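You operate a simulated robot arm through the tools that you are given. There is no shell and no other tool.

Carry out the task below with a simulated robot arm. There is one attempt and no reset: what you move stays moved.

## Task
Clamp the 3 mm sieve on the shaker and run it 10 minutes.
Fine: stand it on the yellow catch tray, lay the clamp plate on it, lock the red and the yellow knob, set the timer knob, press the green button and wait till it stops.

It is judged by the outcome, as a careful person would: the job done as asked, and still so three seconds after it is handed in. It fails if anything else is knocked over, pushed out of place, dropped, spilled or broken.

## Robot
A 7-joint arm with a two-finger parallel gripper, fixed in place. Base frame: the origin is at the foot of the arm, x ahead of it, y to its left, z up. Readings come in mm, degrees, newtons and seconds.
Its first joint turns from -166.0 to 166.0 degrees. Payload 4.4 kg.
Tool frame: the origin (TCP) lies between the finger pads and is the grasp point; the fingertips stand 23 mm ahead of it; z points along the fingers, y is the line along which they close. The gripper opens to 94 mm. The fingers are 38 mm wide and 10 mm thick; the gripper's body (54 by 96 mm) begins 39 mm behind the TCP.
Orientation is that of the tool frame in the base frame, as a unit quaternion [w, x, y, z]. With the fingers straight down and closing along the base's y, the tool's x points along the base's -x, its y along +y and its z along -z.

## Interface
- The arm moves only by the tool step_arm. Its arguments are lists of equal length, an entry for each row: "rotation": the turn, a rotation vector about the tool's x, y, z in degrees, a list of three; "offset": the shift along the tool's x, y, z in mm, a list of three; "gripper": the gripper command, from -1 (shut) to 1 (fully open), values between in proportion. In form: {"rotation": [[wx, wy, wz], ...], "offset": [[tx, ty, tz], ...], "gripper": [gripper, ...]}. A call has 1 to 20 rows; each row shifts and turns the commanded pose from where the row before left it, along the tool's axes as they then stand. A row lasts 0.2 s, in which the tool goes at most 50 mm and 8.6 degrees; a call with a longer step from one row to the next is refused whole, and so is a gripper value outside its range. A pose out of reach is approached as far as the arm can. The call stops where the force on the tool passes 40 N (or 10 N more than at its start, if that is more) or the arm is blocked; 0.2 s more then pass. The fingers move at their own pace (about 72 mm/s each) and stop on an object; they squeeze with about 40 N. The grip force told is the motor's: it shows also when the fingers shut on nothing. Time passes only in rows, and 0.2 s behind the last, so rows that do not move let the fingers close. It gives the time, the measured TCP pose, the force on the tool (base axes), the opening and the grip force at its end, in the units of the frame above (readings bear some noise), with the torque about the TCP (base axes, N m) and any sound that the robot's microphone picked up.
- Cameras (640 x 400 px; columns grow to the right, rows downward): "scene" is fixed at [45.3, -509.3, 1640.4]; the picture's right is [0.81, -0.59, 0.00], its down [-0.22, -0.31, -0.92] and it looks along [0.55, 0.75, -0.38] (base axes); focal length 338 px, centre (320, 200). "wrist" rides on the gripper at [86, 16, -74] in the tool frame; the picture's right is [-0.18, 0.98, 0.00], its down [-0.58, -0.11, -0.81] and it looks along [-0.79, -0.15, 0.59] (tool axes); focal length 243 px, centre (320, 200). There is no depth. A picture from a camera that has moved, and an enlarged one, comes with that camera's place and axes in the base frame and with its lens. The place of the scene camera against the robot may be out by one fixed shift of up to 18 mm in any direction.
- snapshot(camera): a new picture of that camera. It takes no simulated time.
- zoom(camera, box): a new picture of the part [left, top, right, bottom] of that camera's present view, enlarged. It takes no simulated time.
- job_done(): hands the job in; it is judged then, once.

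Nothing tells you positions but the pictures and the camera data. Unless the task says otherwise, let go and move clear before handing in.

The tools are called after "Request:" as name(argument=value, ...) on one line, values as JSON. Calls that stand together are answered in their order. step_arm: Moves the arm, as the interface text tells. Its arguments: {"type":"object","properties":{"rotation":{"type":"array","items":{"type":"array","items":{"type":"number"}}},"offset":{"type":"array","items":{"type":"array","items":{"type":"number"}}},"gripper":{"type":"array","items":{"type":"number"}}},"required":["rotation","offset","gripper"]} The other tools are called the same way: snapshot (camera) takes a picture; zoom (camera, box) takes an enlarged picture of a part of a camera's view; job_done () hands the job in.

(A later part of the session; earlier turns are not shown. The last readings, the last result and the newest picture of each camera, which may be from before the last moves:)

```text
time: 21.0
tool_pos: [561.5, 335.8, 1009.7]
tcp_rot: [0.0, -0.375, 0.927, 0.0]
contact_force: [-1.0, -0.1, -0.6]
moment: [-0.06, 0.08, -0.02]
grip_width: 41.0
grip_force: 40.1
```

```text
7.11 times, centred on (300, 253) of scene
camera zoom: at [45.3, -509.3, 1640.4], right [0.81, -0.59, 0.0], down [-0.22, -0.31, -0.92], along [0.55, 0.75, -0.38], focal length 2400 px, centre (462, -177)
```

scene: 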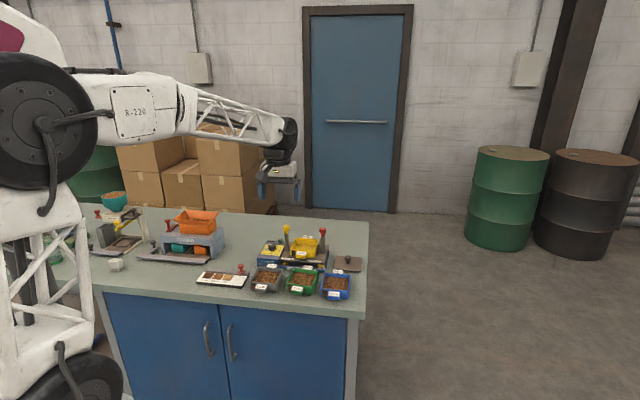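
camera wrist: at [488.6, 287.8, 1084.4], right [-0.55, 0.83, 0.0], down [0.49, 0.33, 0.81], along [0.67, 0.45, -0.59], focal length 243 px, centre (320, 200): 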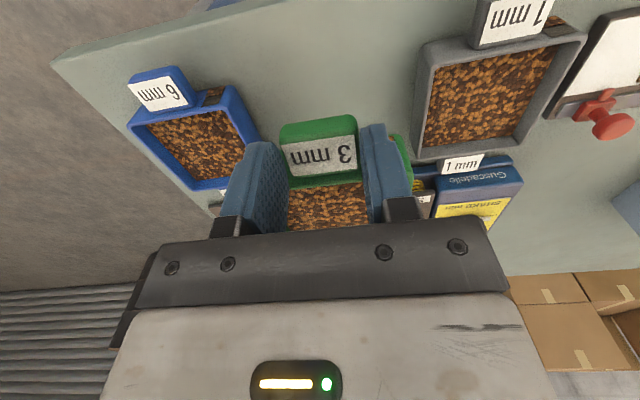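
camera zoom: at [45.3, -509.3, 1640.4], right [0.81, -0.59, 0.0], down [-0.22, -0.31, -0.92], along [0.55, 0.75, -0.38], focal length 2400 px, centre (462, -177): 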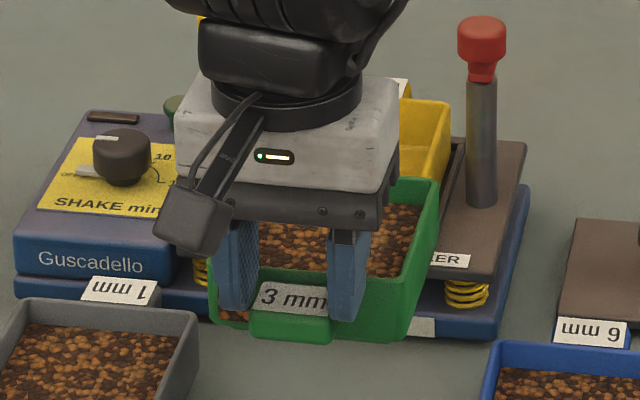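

The sieve is held level and clear above the bench. I'll carry it between the posts to just above the tray.

Request:
step_arm(rotation=[[0, 0, 0], [0, 0, 0], [0, 0, 0], [0, 0, 0], [0, 0, 0], [0, 0, 0], [0, 0, 0], [0, 0, 0], [0, 0, 0], [0, 0, 0], [0, 0, 0], [0, 0, 0]], offset=[[-8, 1.1, 0], [-16, 2.1, 0], [-18, 2.3, 0], [-18, 2.3, 0], [-18, 2.3, 0], [-18, 2.3, 0], [-18, 2.3, 0], [-18, 2.3, 0], [-16, 2.1, 0], [-12, 1.7, 0], [-6.3, 1.1, 0], [0, 0, 0]], gripper=[-1, -1, -1, -1, -1, -1, -1, -1, -1, -1, -1, -1])

Request:
snapshot(camera="wrist")

Request:
zoom(camera="scene", box=[265, 220, 345, 270])

Request:
zoom(camera="wrist", box=[200, 20, 480, 195])

```text
time: 23.6
tool_pos: [664.8, 466.8, 1011.2]
tcp_rot: [-0.001, -0.376, 0.927, 0.0]
contact_force: [-0.4, -0.3, -0.7]
moment: [-0.08, 0.08, 0.0]
grip_width: 41.1
grip_force: 39.8
```

```text
taken
camera wrist: at [592.1, 420.0, 1085.1], right [-0.55, 0.83, 0.0], down [0.49, 0.33, 0.81], along [0.67, 0.45, -0.59], focal length 243 px, centre (320, 200)
```

wrist: 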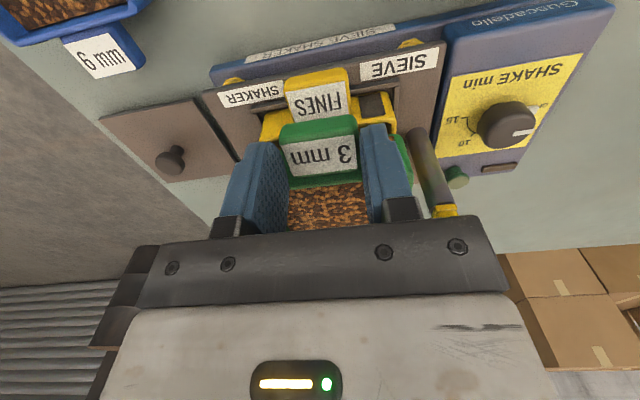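

```text
8.00 times, centred on (305, 245) of scene
camera zoom: at [45.3, -509.3, 1640.4], right [0.81, -0.59, 0.0], down [-0.22, -0.31, -0.92], along [0.55, 0.75, -0.38], focal length 2700 px, centre (440, -160)
```

zoom: 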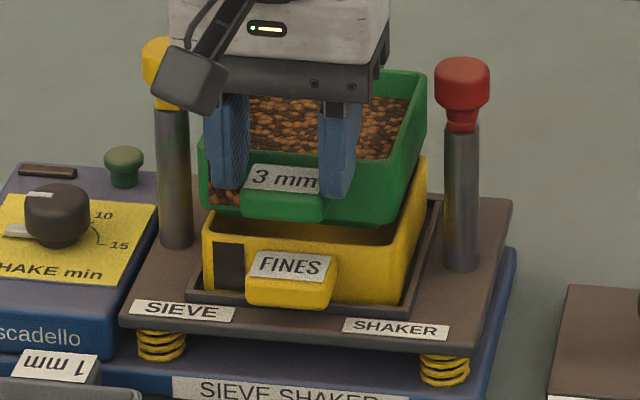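

```text
2.29 times, centred on (340, 108) of wrist
camera zoom: at [592.1, 420.0, 1085.1], right [-0.55, 0.83, 0.0], down [0.49, 0.33, 0.81], along [0.67, 0.45, -0.59], focal length 555 px, centre (274, 411)
```

zoom: 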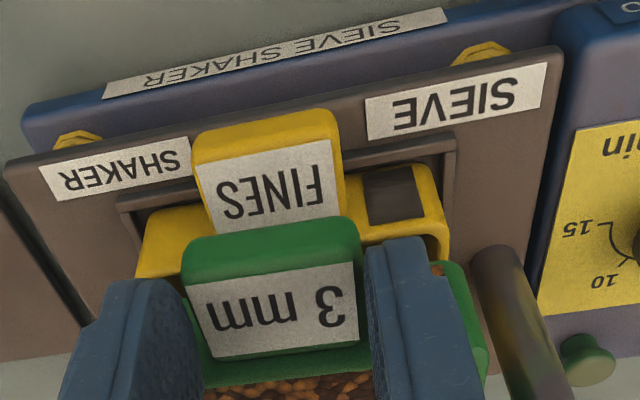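

The sieve is over the tray, but comparing pictures its tab has slid about 25 mm down the pads during the lift. It is now held near the fingertips and only just above the tray rim. I'll look closely before lowering it.

Request:
zoom(camera="scene", box=[283, 226, 323, 251])

Request:
zoom(camera="scene", box=[283, 236, 323, 261])

Request:
zoom(camera="wrist", box=[250, 60, 410, 160])

```text
16.00 times, centred on (303, 238) of scene
camera zoom: at [45.3, -509.3, 1640.4], right [0.81, -0.59, 0.0], down [-0.22, -0.31, -0.92], along [0.55, 0.75, -0.38], focal length 5401 px, centre (592, -416)
```

zoom: 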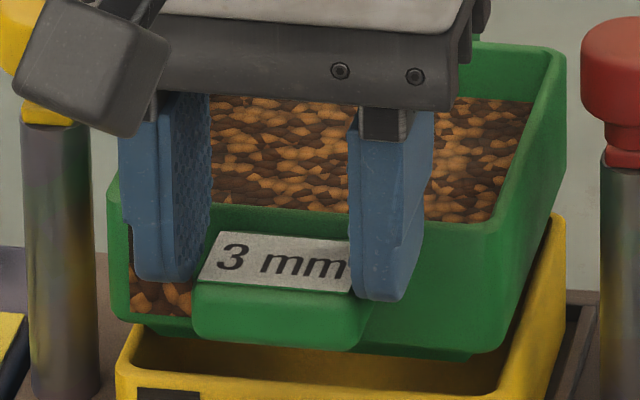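

```text
16.00 times, centred on (303, 248) of scene
camera zoom: at [45.3, -509.3, 1640.4], right [0.81, -0.59, 0.0], down [-0.22, -0.31, -0.92], along [0.55, 0.75, -0.38], focal length 5401 px, centre (592, -576)
```

zoom: 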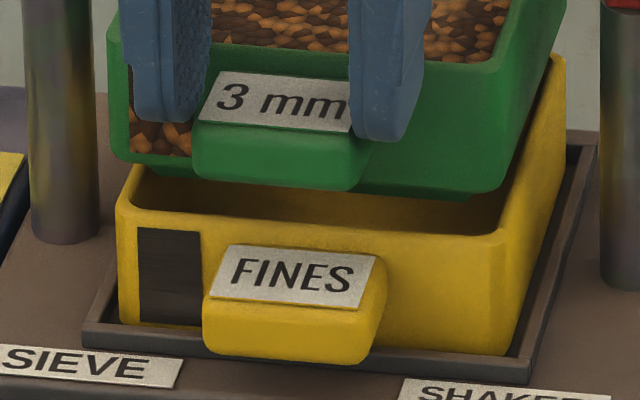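

```text
4.00 times, centred on (330, 110) of wrist
camera zoom: at [592.1, 420.0, 1085.1], right [-0.55, 0.83, 0.0], down [0.49, 0.33, 0.81], along [0.67, 0.45, -0.59], focal length 970 px, centre (280, 560)
```

zoom: 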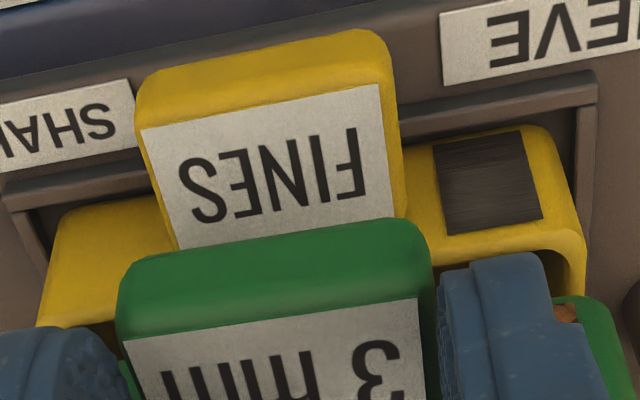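

The labels show the sieve aligned with the tray to about 2 mm and under 0.5° in yaw, and level. I'll correct the 2 mm and lower it straight away in small steps.

Request:
step_arm(rotation=[[0, 0, 0], [0, 0, 0], [0, 0, 0], [0, 0, 0], [0, 0, 0]], offset=[[1, -0.6, 1], [1, -0.6, 2], [0, 0, 2], [0, 0, 2], [0, 0, 0]], gripper=[-1, -1, -1, -1, -1])

Request:
zoom(camera="scene", box=[283, 231, 323, 256])

Request:
zoom(camera="wrist", box=[250, 60, 410, 160])

```text
time: 24.8
tool_pos: [665.2, 465.8, 1002.0]
tcp_rot: [0.0, -0.375, 0.927, 0.0]
contact_force: [0.2, 1.8, -0.5]
moment: [-0.04, 0.0, 0.01]
grip_width: 41.2
grip_force: 39.8
```

```text
16.00 times, centred on (303, 244) of scene
camera zoom: at [45.3, -509.3, 1640.4], right [0.81, -0.59, 0.0], down [-0.22, -0.31, -0.92], along [0.55, 0.75, -0.38], focal length 5401 px, centre (592, -496)
```

zoom: 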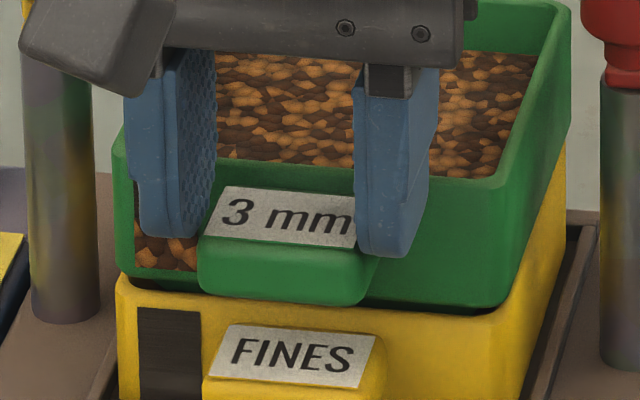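

```text
4.00 times, centred on (330, 110) of wrist
camera zoom: at [591.7, 417.3, 1076.7], right [-0.55, 0.83, 0.0], down [0.49, 0.33, 0.81], along [0.67, 0.44, -0.59], focal length 970 px, centre (280, 560)
```

zoom: 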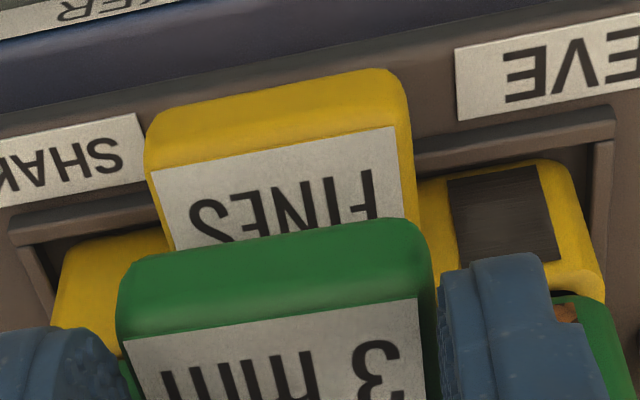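

Alignment is now within about 0.5 mm and the base lip is entering the tray. I'll keep lowering and watch for contact.

Request:
step_arm(rotation=[[0, 0, 0], [0, 0, 0], [0, 0, 0], [0, 0, 0]], offset=[[0, 0, 1.5], [0, 0, 1.5], [0, 0, 1], [0, 0, 0]], gripper=[-1, -1, -1, -1])

Request:
zoom(camera="scene", box=[283, 231, 323, 256])

Request:
zoom(camera="wrist", box=[250, 60, 410, 160])

```text
time: 25.8
tool_pos: [664.7, 465.2, 998.9]
tcp_rot: [0.0, -0.376, 0.927, 0.0]
contact_force: [2.2, -0.4, 3.4]
moment: [0.14, -0.21, -0.06]
grip_width: 41.1
grip_force: 40.0
```

```text
16.00 times, centred on (303, 244) of scene
camera zoom: at [45.3, -509.3, 1640.4], right [0.81, -0.59, 0.0], down [-0.22, -0.31, -0.92], along [0.55, 0.75, -0.38], focal length 5401 px, centre (592, -496)
```

zoom: 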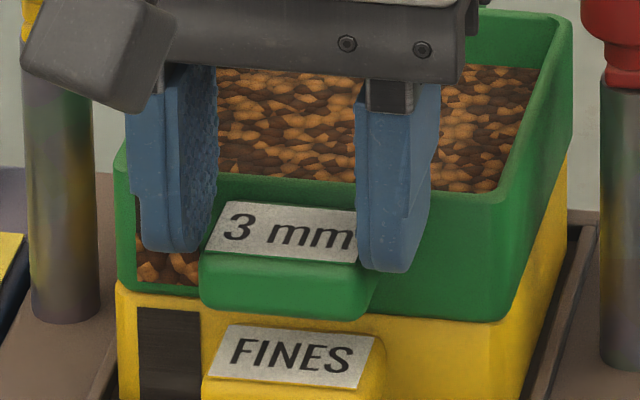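

```text
4.00 times, centred on (330, 110) of wrist
camera zoom: at [591.4, 416.5, 1073.0], right [-0.55, 0.83, 0.0], down [0.49, 0.33, 0.81], along [0.67, 0.45, -0.59], focal length 970 px, centre (280, 560)
```

zoom: 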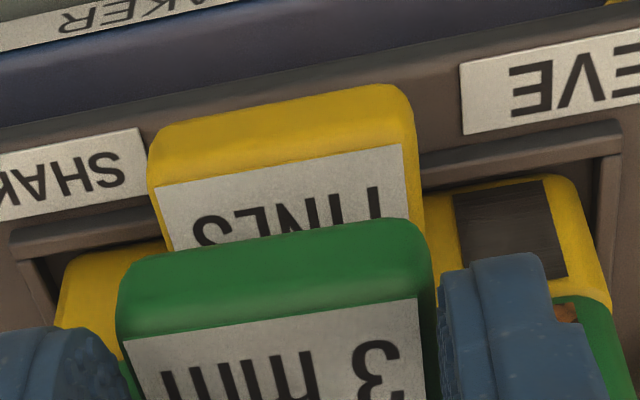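

Contact is starting (3.4 N) and the sieve appears to rest on the tray rim. I'll lower 1 mm more to confirm it is seated.

Request:
step_arm(rotation=[[0, 0, 0], [0, 0, 0], [0, 0, 0]], offset=[[0, 0, 1], [0, 0, 0.7], [0, 0, 0]], gripper=[-1, -1, -1])

Request:
zoom(camera="scene", box=[283, 231, 323, 256])

```text
time: 26.6
tool_pos: [663.5, 466.4, 999.3]
tcp_rot: [0.001, -0.375, 0.927, 0.0]
contact_force: [-4.5, -1.4, 27.0]
moment: [0.3, -0.23, 0.05]
grip_width: 41.2
grip_force: 40.1
```

```text
16.00 times, centred on (303, 244) of scene
camera zoom: at [45.3, -509.3, 1640.4], right [0.81, -0.59, 0.0], down [-0.22, -0.31, -0.92], along [0.55, 0.75, -0.38], focal length 5401 px, centre (592, -496)
```

zoom: 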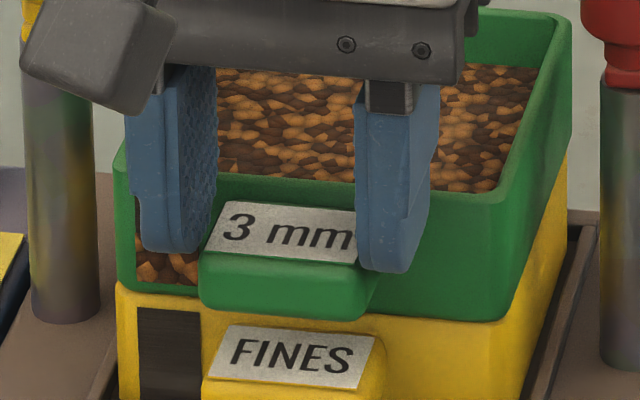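

The force rose to 27 N, so the sieve is fully seated. I'll ease off and open the fingers slowly.

Request:
step_arm(rotation=[[0, 0, 0], [0, 0, 0], [0, 0, 0], [0, 0, 0], [0, 0, 0]], offset=[[0, 0, -1.5], [0, 0, 0], [0, 0, 0], [0, 0, 0], [0, 0, 0]], gripper=[-1, -0.05, 0.1, 0.3, 0.5])

Request:
zoom(camera="scene", box=[283, 231, 323, 256])

Request:
zoom(camera="wrist", box=[200, 40, 440, 190])

```text
time: 27.8
tool_pos: [663.5, 465.3, 999.2]
tcp_rot: [0.001, -0.375, 0.927, 0.0]
contact_force: [0.5, -0.2, 0.1]
moment: [0.01, 0.02, -0.02]
grip_width: 70.5
grip_force: 0.1
```

```text
16.00 times, centred on (303, 244) of scene
camera zoom: at [45.3, -509.3, 1640.4], right [0.81, -0.59, 0.0], down [-0.22, -0.31, -0.92], along [0.55, 0.75, -0.38], focal length 5401 px, centre (592, -496)
```

zoom: 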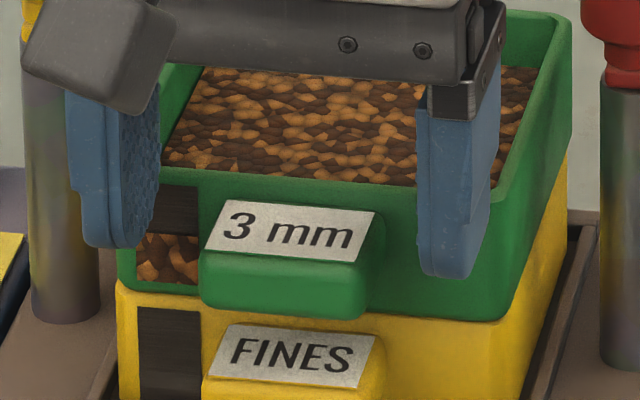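

```text
2.67 times, centred on (320, 115) of wrist
camera zoom: at [591.5, 416.3, 1072.8], right [-0.55, 0.83, 0.0], down [0.49, 0.33, 0.81], along [0.67, 0.44, -0.59], focal length 647 px, centre (320, 427)
```

zoom: 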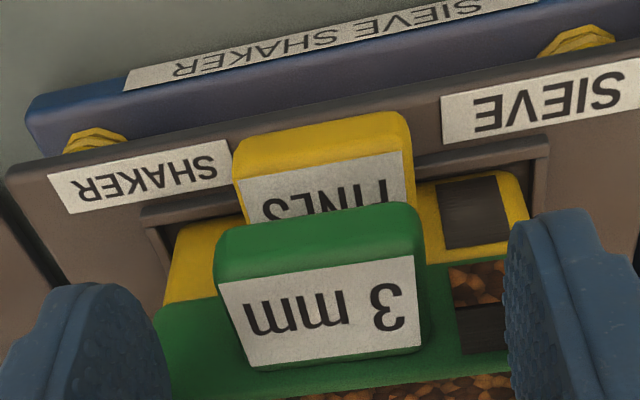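

The sieve stands on the tray and is released. I'll rise clear and check how it sits.

Request:
step_arm(rotation=[[0, 0, 0], [0, 0, 0], [0, 0, 0], [0, 0, 0], [0, 0, 0], [0, 0, 0], [0, 0, 0]], offset=[[2, 0, -5], [0, 0, -15], [0, 0, -25], [0, 0, -30], [0, 0, -30], [0, 0, -15], [0, 0, 0]], gripper=[0.5, 0.5, 0.5, 0.8, 1, 1, 1])

Request:
snapshot(camera="wrist")

Request:
zoom(camera="wrist", box=[190, 0, 450, 162])

Request:
zoom(camera="scene", box=[260, 220, 350, 276])

```text
time: 29.4
tool_pos: [662.6, 463.5, 1117.8]
tcp_rot: [0.0, -0.376, 0.927, 0.0]
contact_force: [0.4, -0.2, -0.6]
moment: [0.01, -0.01, -0.02]
grip_width: 94.0
grip_force: 0.0
```

```text
taken
camera wrist: at [590.3, 415.2, 1193.2], right [-0.55, 0.83, 0.0], down [0.49, 0.33, 0.81], along [0.67, 0.45, -0.59], focal length 243 px, centre (320, 200)
```

wrist: 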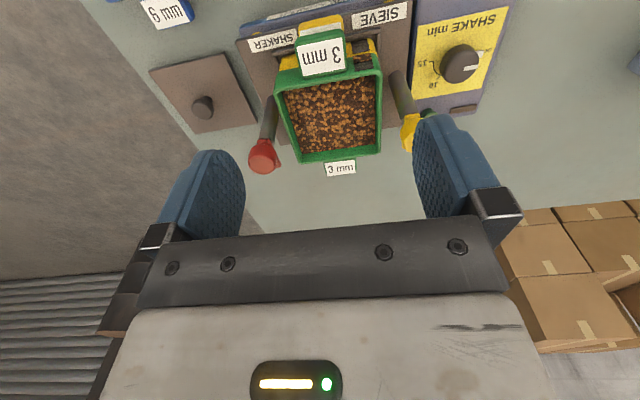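

```text
2.46 times, centred on (320, 81) of wrist
camera zoom: at [590.3, 415.2, 1193.2], right [-0.55, 0.83, 0.0], down [0.49, 0.33, 0.81], along [0.67, 0.45, -0.59], focal length 597 px, centre (320, 493)
```

zoom: 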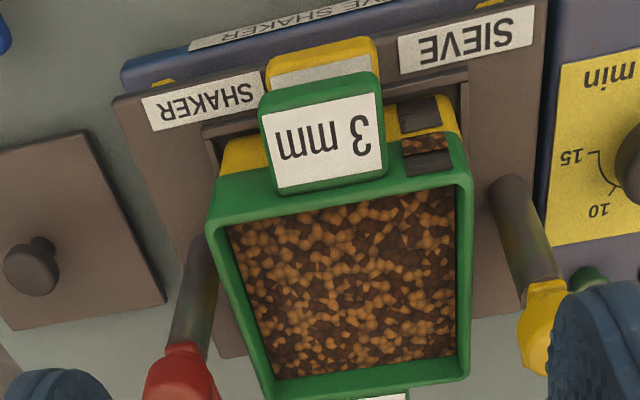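

```text
7.11 times, centred on (305, 248) of scene
camera zoom: at [45.3, -509.3, 1640.4], right [0.81, -0.59, 0.0], down [-0.22, -0.31, -0.92], along [0.55, 0.75, -0.38], focal length 2400 px, centre (427, -141)
```

zoom: 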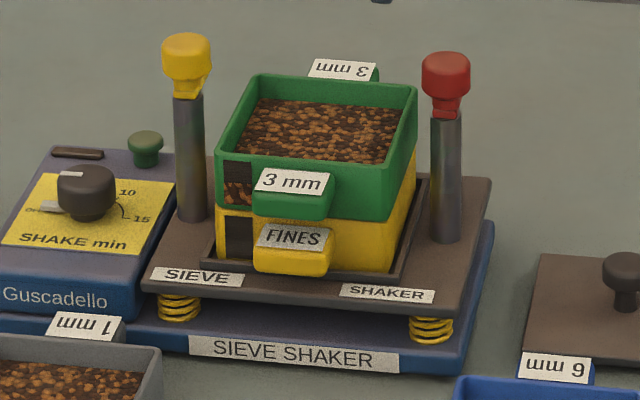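

The sieve sits squarely on the tray with its contents intact. Next is the clamp plate. Its knob looks to be at about (839, 389) with the cap near z≈895, so I'll move over and look closer.

Request:
step_arm(rotation=[[0, 0, 0], [0, 0, 0], [0, 0, 0], [0, 0, 0], [0, 0, 0], [0, 0, 0], [0, 0, 0], [0, 0, 0]], offset=[[-5.3, -43.9, 0], [-5.3, -43.9, 0], [-5.3, -43.9, 0], [-5.3, -43.9, 0], [0, 0, 36], [0, 0, 36], [0, 0, 36], [0, 0, 0]], gripper=[1, 1, 1, 1, 1, 1, 1, 1])

Request:
snapshot(camera="wrist")

Request:
zoom(camera="wrist", box=[230, 60, 430, 185])

```text
time: 31.2
tool_pos: [798.4, 351.5, 1008.4]
tcp_rot: [0.0, -0.376, 0.927, 0.0]
contact_force: [-0.2, -0.4, 0.3]
moment: [0.0, 0.02, -0.04]
grip_width: 93.9
grip_force: 0.0
```

```text
taken
camera wrist: at [726.8, 303.0, 1082.3], right [-0.55, 0.83, 0.0], down [0.49, 0.33, 0.81], along [0.67, 0.44, -0.59], focal length 243 px, centre (320, 200)
```

wrist: 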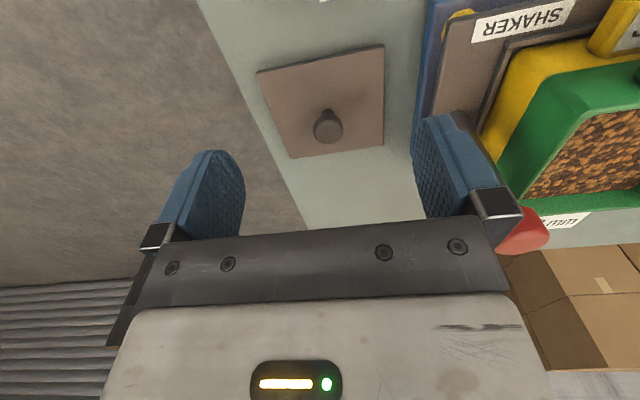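

```text
3.20 times, centred on (330, 122) of wrist
camera zoom: at [726.8, 303.0, 1082.3], right [-0.55, 0.83, 0.0], down [0.49, 0.33, 0.81], along [0.67, 0.44, -0.59], focal length 776 px, centre (288, 448)
```

zoom: 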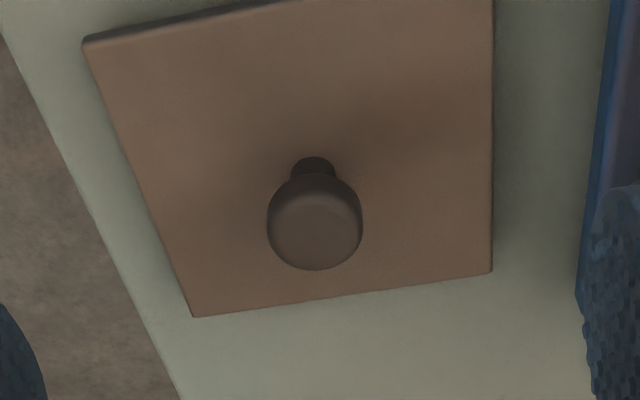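

The plate is about 107 x 101 mm, lined up with the shaker, with a 28 mm knob at its centre near (842, 390). I'll come down over the knob, stopping short to check.

Request:
step_arm(rotation=[[0, 0, 0], [0, 0, 0], [0, 0, 0], [0, 0, 0], [0, 0, 0]], offset=[[-29, -1.5, 0], [-28.8, -1.5, 0], [0, 0, 35], [0, 0, 35], [0, 0, 0]], gripper=[0.4, 0.4, 0.4, 0.4, 0.4])

Request:
snapshot(camera="wrist")

Request:
zoom(camera="scene", box=[310, 240, 374, 280])

```text
time: 32.4
tool_pos: [843.0, 389.3, 940.4]
tcp_rot: [0.001, -0.376, 0.927, 0.001]
contact_force: [-0.9, 0.2, -0.5]
moment: [-0.02, -0.01, -0.01]
grip_width: 65.5
grip_force: 0.1
```

```text
taken
camera wrist: at [770.5, 340.7, 1015.4], right [-0.55, 0.83, 0.0], down [0.49, 0.33, 0.81], along [0.67, 0.45, -0.59], focal length 243 px, centre (320, 200)
```

wrist: 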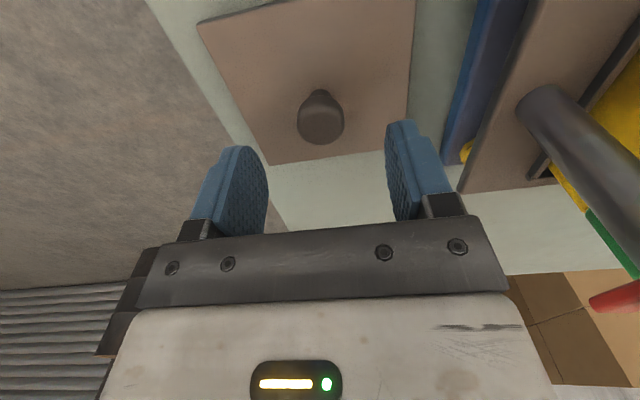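

```text
10.00 times, centred on (342, 260) of scene
camera zoom: at [45.3, -509.3, 1640.4], right [0.81, -0.59, 0.0], down [-0.22, -0.31, -0.92], along [0.55, 0.75, -0.38], focal length 3376 px, centre (100, -400)
```

zoom: 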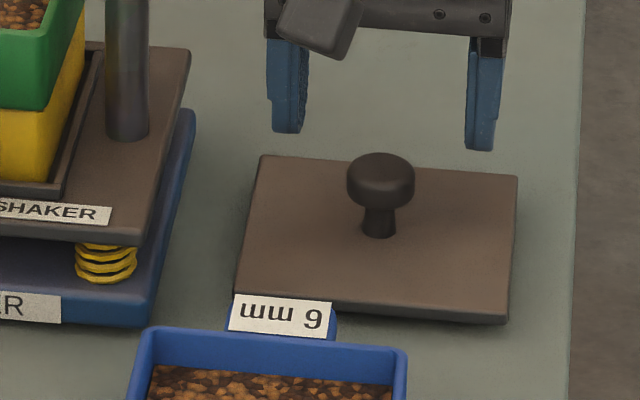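

The fingers are centred on the knob. I'll lower until the tips are just above the plate and check for contact.

Request:
step_arm(rotation=[[0, 0, 0], [0, 0, 0], [0, 0, 0], [0, 0, 0]], offset=[[0, 0, 16], [0, 0, 14], [0, 0, 9], [0, 0, 0]], gripper=[0.4, 0.4, 0.4, 0.4])

Request:
zoom(camera="wrist", box=[200, 80, 440, 230])

Request:
zoom(camera="scene", box=[320, 245, 368, 275])

```text
time: 33.4
tool_pos: [841.6, 390.6, 902.5]
tcp_rot: [0.0, -0.375, 0.927, 0.0]
contact_force: [0.7, -0.1, -1.3]
moment: [0.02, 0.0, -0.02]
grip_width: 66.0
grip_force: 0.0
```

```text
2.67 times, centred on (320, 155) of wrist
camera zoom: at [770.1, 342.0, 976.9], right [-0.55, 0.83, 0.0], down [0.49, 0.33, 0.81], along [0.67, 0.44, -0.59], focal length 647 px, centre (320, 320)
```

zoom: 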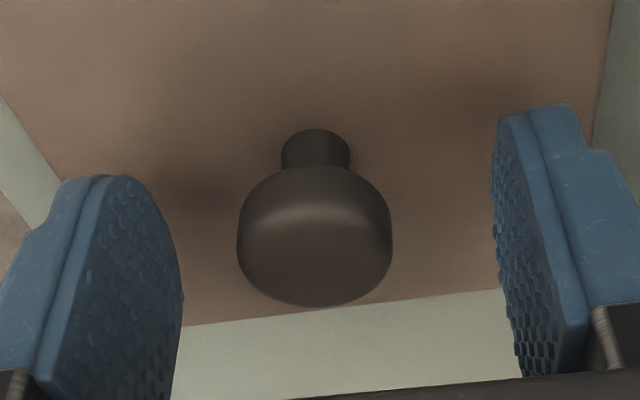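

```text
13.33 times, centred on (344, 260) of scene
camera zoom: at [45.3, -509.3, 1640.4], right [0.81, -0.59, 0.0], down [-0.22, -0.31, -0.92], along [0.55, 0.75, -0.38], focal length 4501 px, centre (0, -600)
```

zoom: 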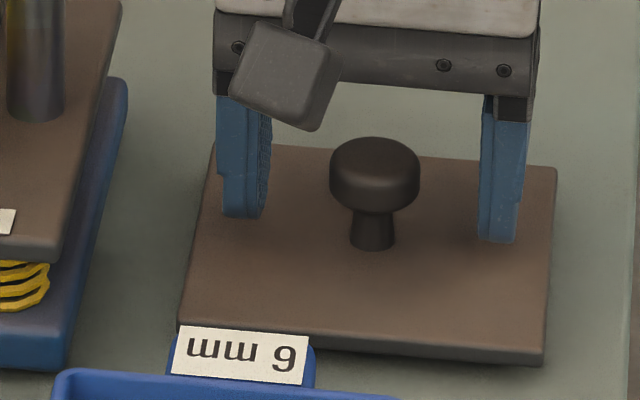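

The cap sits between the pads. I'll go 2 mm lower and close on it.

Request:
step_arm(rotation=[[0, 0, 0], [0, 0, 0], [0, 0, 0], [0, 0, 0], [0, 0, 0]], offset=[[0, 0, 2], [0, 0, 0], [0, 0, 0], [0, 0, 0], [0, 0, 0]], gripper=[0.4, 0, -0.3, -1, -1])

Request:
zoom(camera="wrist", box=[200, 80, 440, 230])

```text
time: 34.6
tool_pos: [843.1, 390.3, 900.2]
tcp_rot: [-0.001, -0.376, 0.927, 0.0]
contact_force: [0.2, 0.2, 0.1]
moment: [0.02, -0.04, 0.01]
grip_width: 27.0
grip_force: 40.7
```

```text
2.67 times, centred on (320, 155) of wrist
camera zoom: at [770.4, 342.1, 974.2], right [-0.55, 0.83, 0.0], down [0.49, 0.33, 0.81], along [0.67, 0.44, -0.59], focal length 647 px, centre (320, 320)
```

zoom: 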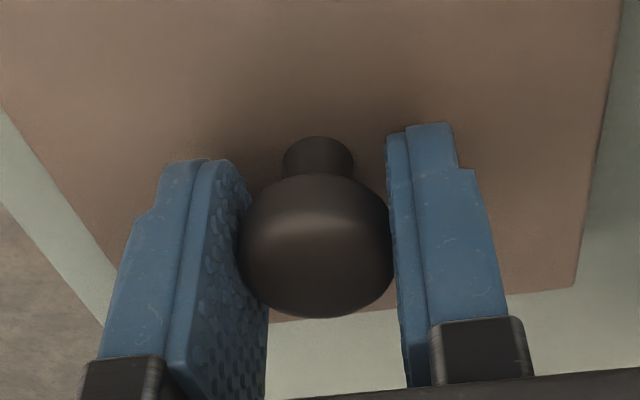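

The knob is gripped at 27 mm and 40 N. I'll lift a little and look for slip.

Request:
step_arm(rotation=[[0, 0, 0], [0, 0, 0], [0, 0, 0], [0, 0, 0], [0, 0, 0]], offset=[[0, 0, -3], [0, 0, -5], [0, 0, -8], [0, 0, -8], [0, 0, 0]], gripper=[-1, -1, -1, -1, -1])

Request:
zoom(camera="wrist", box=[200, 80, 440, 230])

Request:
zoom(camera="scene", box=[310, 240, 374, 280])

```text
time: 35.8
tool_pos: [845.7, 390.4, 924.7]
tcp_rot: [0.0, -0.376, 0.927, 0.0]
contact_force: [0.2, 0.3, -1.5]
moment: [-0.03, 0.0, -0.01]
grip_width: 27.4
grip_force: 40.3
```

```text
2.67 times, centred on (320, 155) of wrist
camera zoom: at [772.9, 342.3, 998.0], right [-0.55, 0.83, 0.0], down [0.49, 0.33, 0.81], along [0.67, 0.44, -0.59], focal length 647 px, centre (320, 320)
```

zoom: 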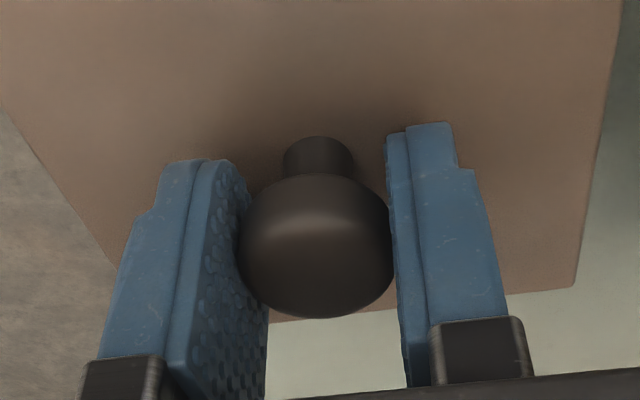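

```text
10.00 times, centred on (342, 260) of scene
camera zoom: at [45.3, -509.3, 1640.4], right [0.81, -0.59, 0.0], down [-0.22, -0.31, -0.92], along [0.55, 0.75, -0.38], focal length 3376 px, centre (100, -400)
```

zoom: 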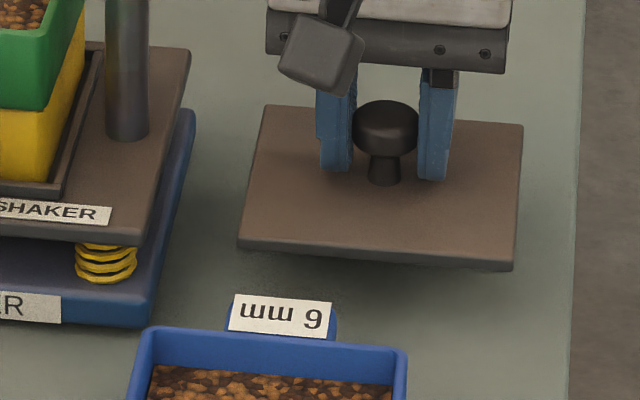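

No slip, and the plate hangs level. I'll raise it above the knob tops at the same gentle pace.

Request:
step_arm(rotation=[[0, 0, 0], [0, 0, 0], [0, 0, 0], [0, 0, 0], [0, 0, 0], [0, 0, 0], [0, 0, 0], [0, 0, 0], [0, 0, 0], [0, 0, 0], [0, 0, 0], [0, 0, 0], [0, 0, 0], [0, 0, 0], [0, 0, 0], [0, 0, 0], [0, 0, 0], [0, 0, 0]], offset=[[0, 0, -4], [0, 0, -7], [0, 0, -10], [0, 0, -11], [0, 0, -11], [0, 0, -11], [0, 0, -11], [0, 0, -11], [0, 0, -11], [0, 0, -11], [0, 0, -11], [0, 0, -11], [0, 0, -11], [0, 0, -11], [0, 0, -10], [0, 0, -7], [0, 0, -4], [0, 0, 0]], gripper=[-1, -1, -1, -1, -1, -1, -1, -1, -1, -1, -1, -1, -1, -1, -1, -1, -1, -1])

Request:
snapshot(camera="wrist")

Request:
zoom(camera="scene", box=[270, 210, 366, 270])

```text
time: 39.6
tool_pos: [844.9, 391.3, 1085.3]
tcp_rot: [0.0, -0.375, 0.927, 0.0]
contact_force: [0.7, -0.6, -2.0]
moment: [0.0, -0.01, 0.0]
grip_width: 27.4
grip_force: 39.7
```

```text
taken
camera wrist: at [771.6, 342.6, 1160.6], right [-0.55, 0.83, 0.0], down [0.49, 0.33, 0.81], along [0.67, 0.45, -0.59], focal length 243 px, centre (320, 200)
```

wrist: 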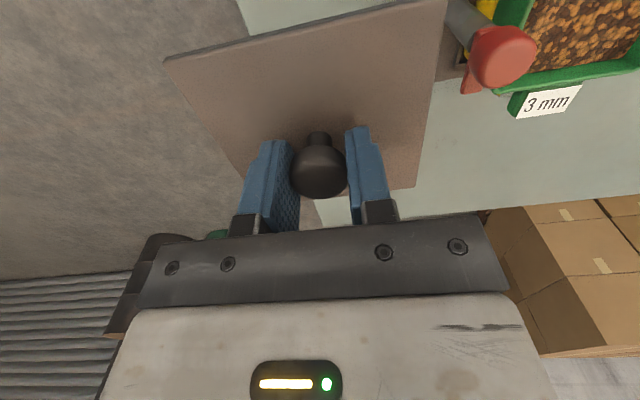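

```text
6.67 times, centred on (318, 240) of scene
camera zoom: at [45.3, -509.3, 1640.4], right [0.81, -0.59, 0.0], down [-0.22, -0.31, -0.92], along [0.55, 0.75, -0.38], focal length 2250 px, centre (333, -67)
```

zoom: 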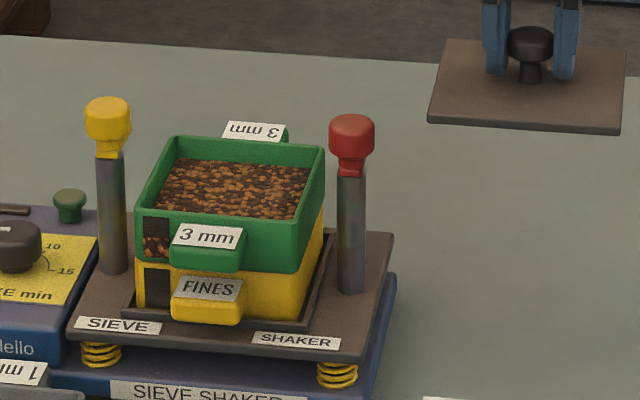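

The plate is held firmly about 20 mm above the knob tops. I'll carry it sideways over the red post to above the sieve.

Request:
step_arm(rotation=[[0, 0, 0], [0, 0, 0], [0, 0, 0], [0, 0, 0], [0, 0, 0], [0, 0, 0], [0, 0, 0], [0, 0, 0], [0, 0, 0], [0, 0, 0], [0, 0, 0], [0, 0, 0], [0, 0, 0], [0, 0, 0], [0, 0, 0]], offset=[[0.2, 5, 0], [0.4, 10, 0], [0.5, 14, 0], [0.6, 15, 0], [0.6, 15, 0], [0.6, 15, 0], [0.6, 15, 0], [0.6, 15, 0], [0.6, 15, 0], [0.6, 15, 0], [0.5, 14, 0], [0.5, 14, 0], [0.4, 10.9, 0], [0.2, 7, 0], [0, 0, 0]], gripper=[-1, -1, -1, -1, -1, -1, -1, -1, -1, -1, -1, -1, -1, -1, -1])

Request:
snapshot(camera="wrist")

Request:
zoom(camera="scene", box=[266, 210, 346, 260])

```text
time: 42.8
tool_pos: [714.2, 515.8, 1086.5]
tcp_rot: [0.0, -0.376, 0.927, 0.0]
contact_force: [0.1, -0.9, -1.8]
moment: [0.02, -0.02, 0.01]
grip_width: 27.4
grip_force: 39.6
```

```text
taken
camera wrist: at [641.6, 466.5, 1161.5], right [-0.55, 0.83, 0.0], down [0.49, 0.33, 0.81], along [0.67, 0.45, -0.59], focal length 243 px, centre (320, 200)
```

wrist: 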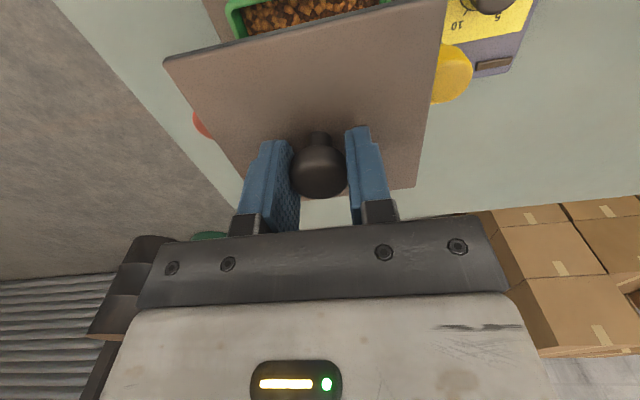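

```text
8.00 times, centred on (306, 235) of scene
camera zoom: at [45.3, -509.3, 1640.4], right [0.81, -0.59, 0.0], down [-0.22, -0.31, -0.92], along [0.55, 0.75, -0.38], focal length 2700 px, centre (432, -80)
```

zoom: 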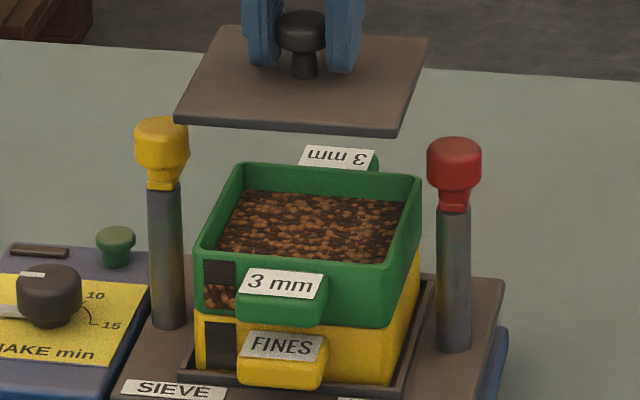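

The plate is over the sieve and centred between the posts. I'll lower it partway and check clearance and alignment.

Request:
step_arm(rotation=[[0, 0, 0], [0, 0, 0], [0, 0, 0], [0, 0, 0], [0, 0, 0], [0, 0, 0]], offset=[[0, 0, 5], [0, 0, 8], [0, 0, 8], [0, 0, 8], [0, 0, 6], [0, 0, 0]], gripper=[-1, -1, -1, -1, -1, -1])

Request:
snapshot(camera="wrist")

Request:
zoom(camera="scene", box=[276, 220, 340, 260])

Request:
zoom(camera="wrist", box=[150, 0, 490, 212])

```text
time: 44.2
tool_pos: [714.3, 515.6, 1051.0]
tcp_rot: [-0.001, -0.375, 0.927, 0.0]
contact_force: [0.6, 0.0, -1.5]
moment: [0.0, 0.0, -0.02]
grip_width: 27.3
grip_force: 40.6
```

```text
taken
camera wrist: at [641.2, 467.1, 1125.5], right [-0.55, 0.83, 0.0], down [0.49, 0.33, 0.81], along [0.67, 0.44, -0.59], focal length 243 px, centre (320, 200)
```

wrist: 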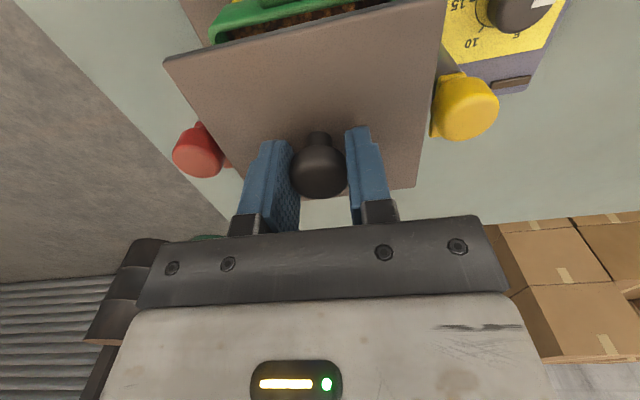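

```text
10.00 times, centred on (308, 240) of scene
camera zoom: at [45.3, -509.3, 1640.4], right [0.81, -0.59, 0.0], down [-0.22, -0.31, -0.92], along [0.55, 0.75, -0.38], focal length 3376 px, centre (440, -200)
```

zoom: 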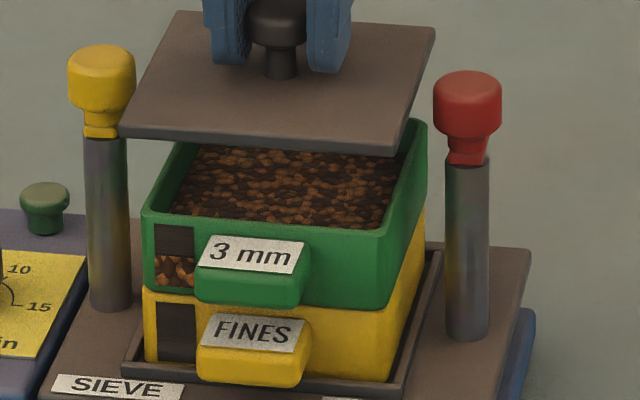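

```text
1.88 times, centred on (320, 106) of wrist
camera zoom: at [641.2, 467.1, 1125.5], right [-0.55, 0.83, 0.0], down [0.49, 0.33, 0.81], along [0.67, 0.44, -0.59], focal length 457 px, centre (320, 377)
```

zoom: 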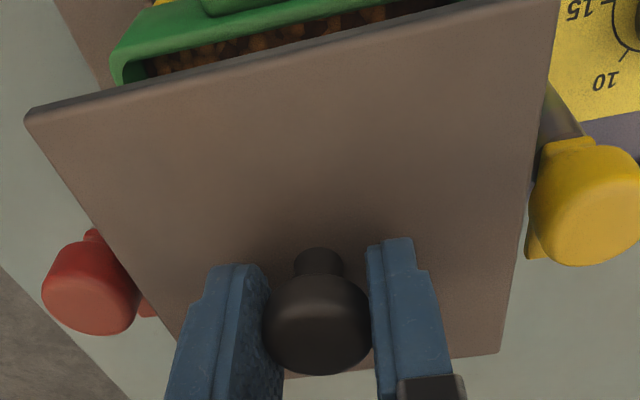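

The plate passes between the caps with several mm either side. Against the sieve's corner it needs about 2 mm more depth, so I'll correct that and lower further.

Request:
step_arm(rotation=[[0, 0, 0], [0, 0, 0], [0, 0, 0], [0, 0, 0], [0, 0, 0], [0, 0, 0]], offset=[[-2, -0.8, 0], [0, 0, 6], [0, 0, 7], [0, 0, 7], [0, 0, 5], [0, 0, 0]], gripper=[-1, -1, -1, -1, -1, -1])

Request:
zoom(camera="scene", box=[283, 226, 331, 256])

Request:
zoom(camera="wrist", box=[150, 0, 490, 212])

```text
time: 45.6
tool_pos: [716.9, 513.1, 1027.0]
tcp_rot: [0.0, -0.375, 0.927, 0.0]
contact_force: [-0.4, 0.4, -0.7]
moment: [0.0, -0.01, 0.0]
grip_width: 27.2
grip_force: 40.1
```

```text
13.33 times, centred on (307, 241) of scene
camera zoom: at [45.3, -509.3, 1640.4], right [0.81, -0.59, 0.0], down [-0.22, -0.31, -0.92], along [0.55, 0.75, -0.38], focal length 4501 px, centre (493, -347)
```

zoom: 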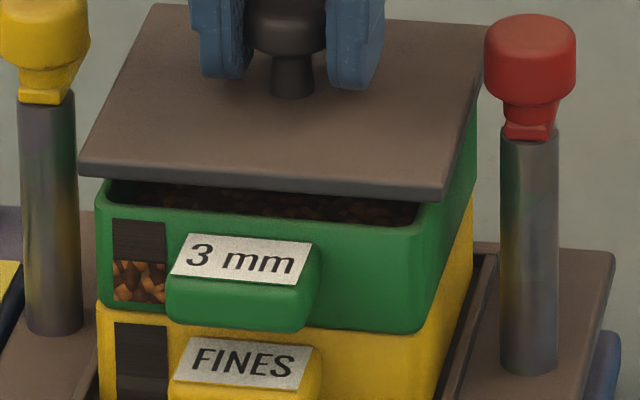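

```text
1.88 times, centred on (320, 106) of wrist
camera zoom: at [644.1, 466.3, 1100.7], right [-0.55, 0.83, 0.0], down [0.49, 0.33, 0.81], along [0.67, 0.45, -0.59], focal length 457 px, centre (320, 377)
```

zoom: 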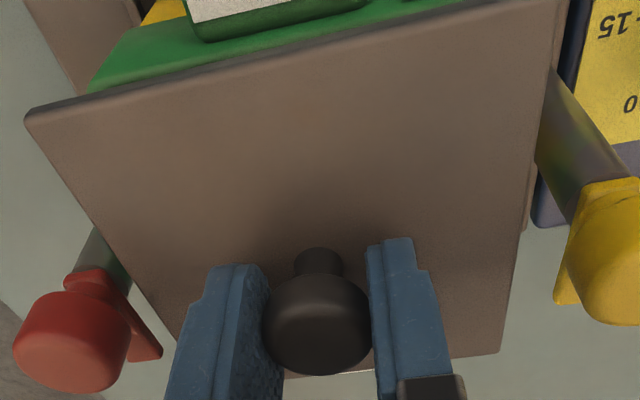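

The plate is level and about 10 mm above the rim, overhanging evenly left and right. I'll lower it onto the sieve in small steps.

Request:
step_arm(rotation=[[0, 0, 0], [0, 0, 0], [0, 0, 0], [0, 0, 0], [0, 0, 0]], offset=[[0, 0, 2], [0, 0, 2], [0, 0, 2], [0, 0, 1], [0, 0, 0]], gripper=[-1, -1, -1, -1, -1])

Request:
zoom(camera="scene", box=[283, 226, 331, 256])

Request:
zoom(camera="wrist", box=[150, 0, 490, 212])

```text
time: 46.8
tool_pos: [714.8, 515.3, 1018.5]
tcp_rot: [0.0, -0.375, 0.927, 0.0]
contact_force: [-0.9, 0.2, -1.9]
moment: [-0.01, -0.01, 0.02]
grip_width: 27.3
grip_force: 40.3
```

```text
13.33 times, centred on (307, 241) of scene
camera zoom: at [45.3, -509.3, 1640.4], right [0.81, -0.59, 0.0], down [-0.22, -0.31, -0.92], along [0.55, 0.75, -0.38], focal length 4501 px, centre (493, -347)
```

zoom: 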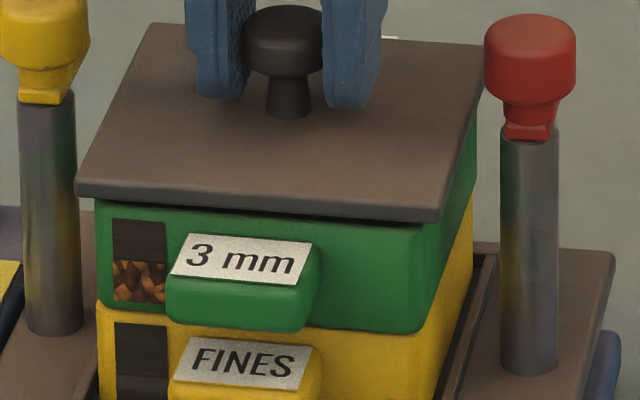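

```text
1.88 times, centred on (320, 106) of wrist
camera zoom: at [643.3, 467.2, 1093.7], right [-0.55, 0.83, 0.0], down [0.49, 0.33, 0.81], along [0.67, 0.45, -0.59], focal length 457 px, centre (320, 377)
```

zoom: 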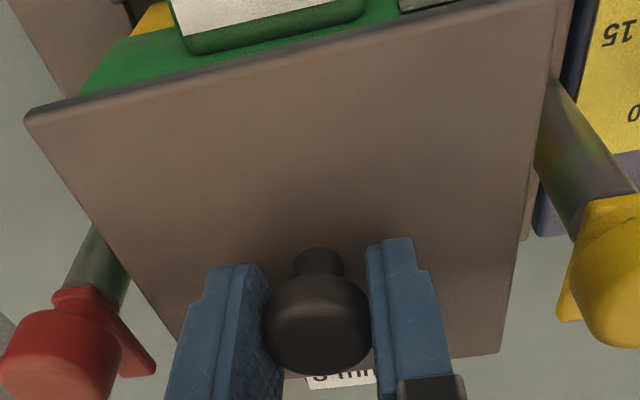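

The plate is now a few millimetres above the rim and still centred. I'll continue down to contact.

Request:
step_arm(rotation=[[0, 0, 0], [0, 0, 0], [0, 0, 0], [0, 0, 0]], offset=[[0, 0, 1.2], [0, 0, 1.2], [0, 0, 0.8], [0, 0, 0]], gripper=[-1, -1, -1, -1])

Request:
zoom(camera="scene", box=[283, 226, 331, 256])

```text
time: 47.8
tool_pos: [716.6, 516.3, 1016.1]
tcp_rot: [0.001, -0.376, 0.927, 0.0]
contact_force: [-0.3, -0.2, -2.0]
moment: [-0.02, 0.0, -0.02]
grip_width: 27.4
grip_force: 39.9
```

```text
13.33 times, centred on (307, 241) of scene
camera zoom: at [45.3, -509.3, 1640.4], right [0.81, -0.59, 0.0], down [-0.22, -0.31, -0.92], along [0.55, 0.75, -0.38], focal length 4501 px, centre (493, -347)
```

zoom: 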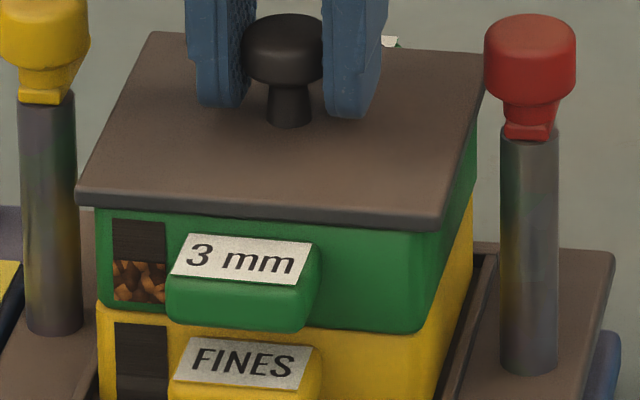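

Not touching yet. I'll shift 1 mm right to even up the overhang and keep lowering.

Request:
step_arm(rotation=[[0, 0, 0], [0, 0, 0], [0, 0, 0], [0, 0, 0]], offset=[[0, -1, 0.5], [0, 0, 1], [0, 0, 0.7], [0, 0, 0]], gripper=[-1, -1, -1, -1])

Request:
zoom(camera="scene", box=[283, 226, 331, 256])

```text
time: 48.8
tool_pos: [718.1, 515.1, 1015.3]
tcp_rot: [0.002, -0.375, 0.927, 0.0]
contact_force: [-2.0, -3.1, 25.2]
moment: [-0.06, 0.34, 0.0]
grip_width: 27.3
grip_force: 39.6
```

```text
13.33 times, centred on (307, 241) of scene
camera zoom: at [45.3, -509.3, 1640.4], right [0.81, -0.59, 0.0], down [-0.22, -0.31, -0.92], along [0.55, 0.75, -0.38], focal length 4501 px, centre (493, -347)
```

zoom: 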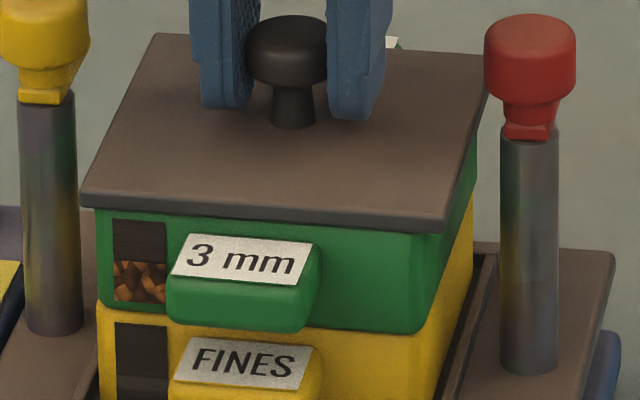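

The plate is resting on the sieve (25 N contact). I'll ease off the pressure and release the knob.

Request:
step_arm(rotation=[[0, 0, 0], [0, 0, 0], [0, 0, 0], [0, 0, 0], [0, 0, 0]], offset=[[0, 0, -1.2], [0, 0, 0], [0, 0, 0], [0, 0, 0], [0, 0, 0]], gripper=[-1, -0.35, -0.2, 0, 0.1])

Request:
zoom(camera="scene", box=[283, 226, 331, 256])

Request:
zoom(camera="wrist", box=[150, 0, 490, 212])

```text
time: 50.0
tool_pos: [715.8, 515.0, 1014.8]
tcp_rot: [0.0, -0.376, 0.927, 0.0]
contact_force: [-0.3, 0.3, -0.5]
moment: [-0.01, 0.0, 0.01]
grip_width: 52.0
grip_force: 0.1
```

```text
13.33 times, centred on (307, 241) of scene
camera zoom: at [45.3, -509.3, 1640.4], right [0.81, -0.59, 0.0], down [-0.22, -0.31, -0.92], along [0.55, 0.75, -0.38], focal length 4501 px, centre (493, -347)
```

zoom: 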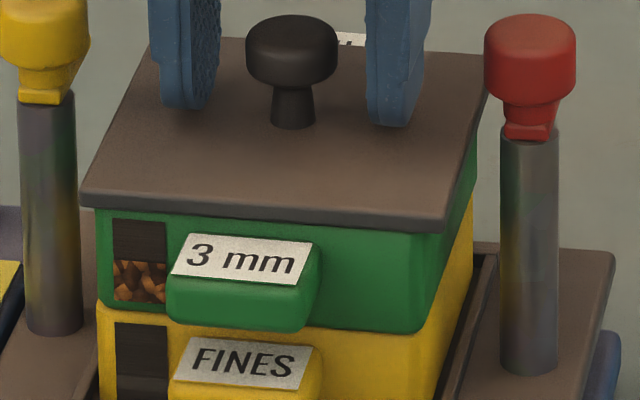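

```text
1.88 times, centred on (320, 106) of wrist
camera zoom: at [643.7, 466.1, 1089.5], right [-0.55, 0.83, 0.0], down [0.49, 0.33, 0.81], along [0.67, 0.44, -0.59], focal length 457 px, centre (320, 377)
```

zoom: 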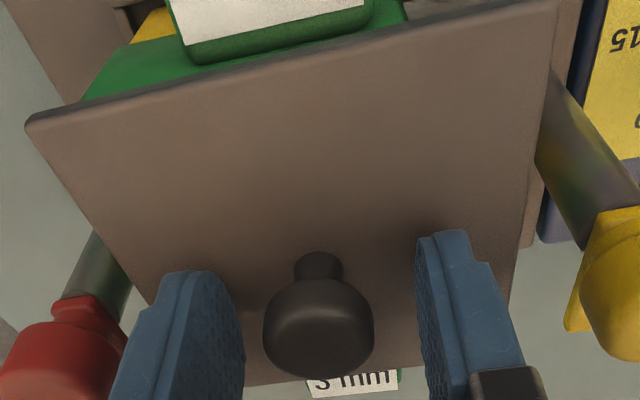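

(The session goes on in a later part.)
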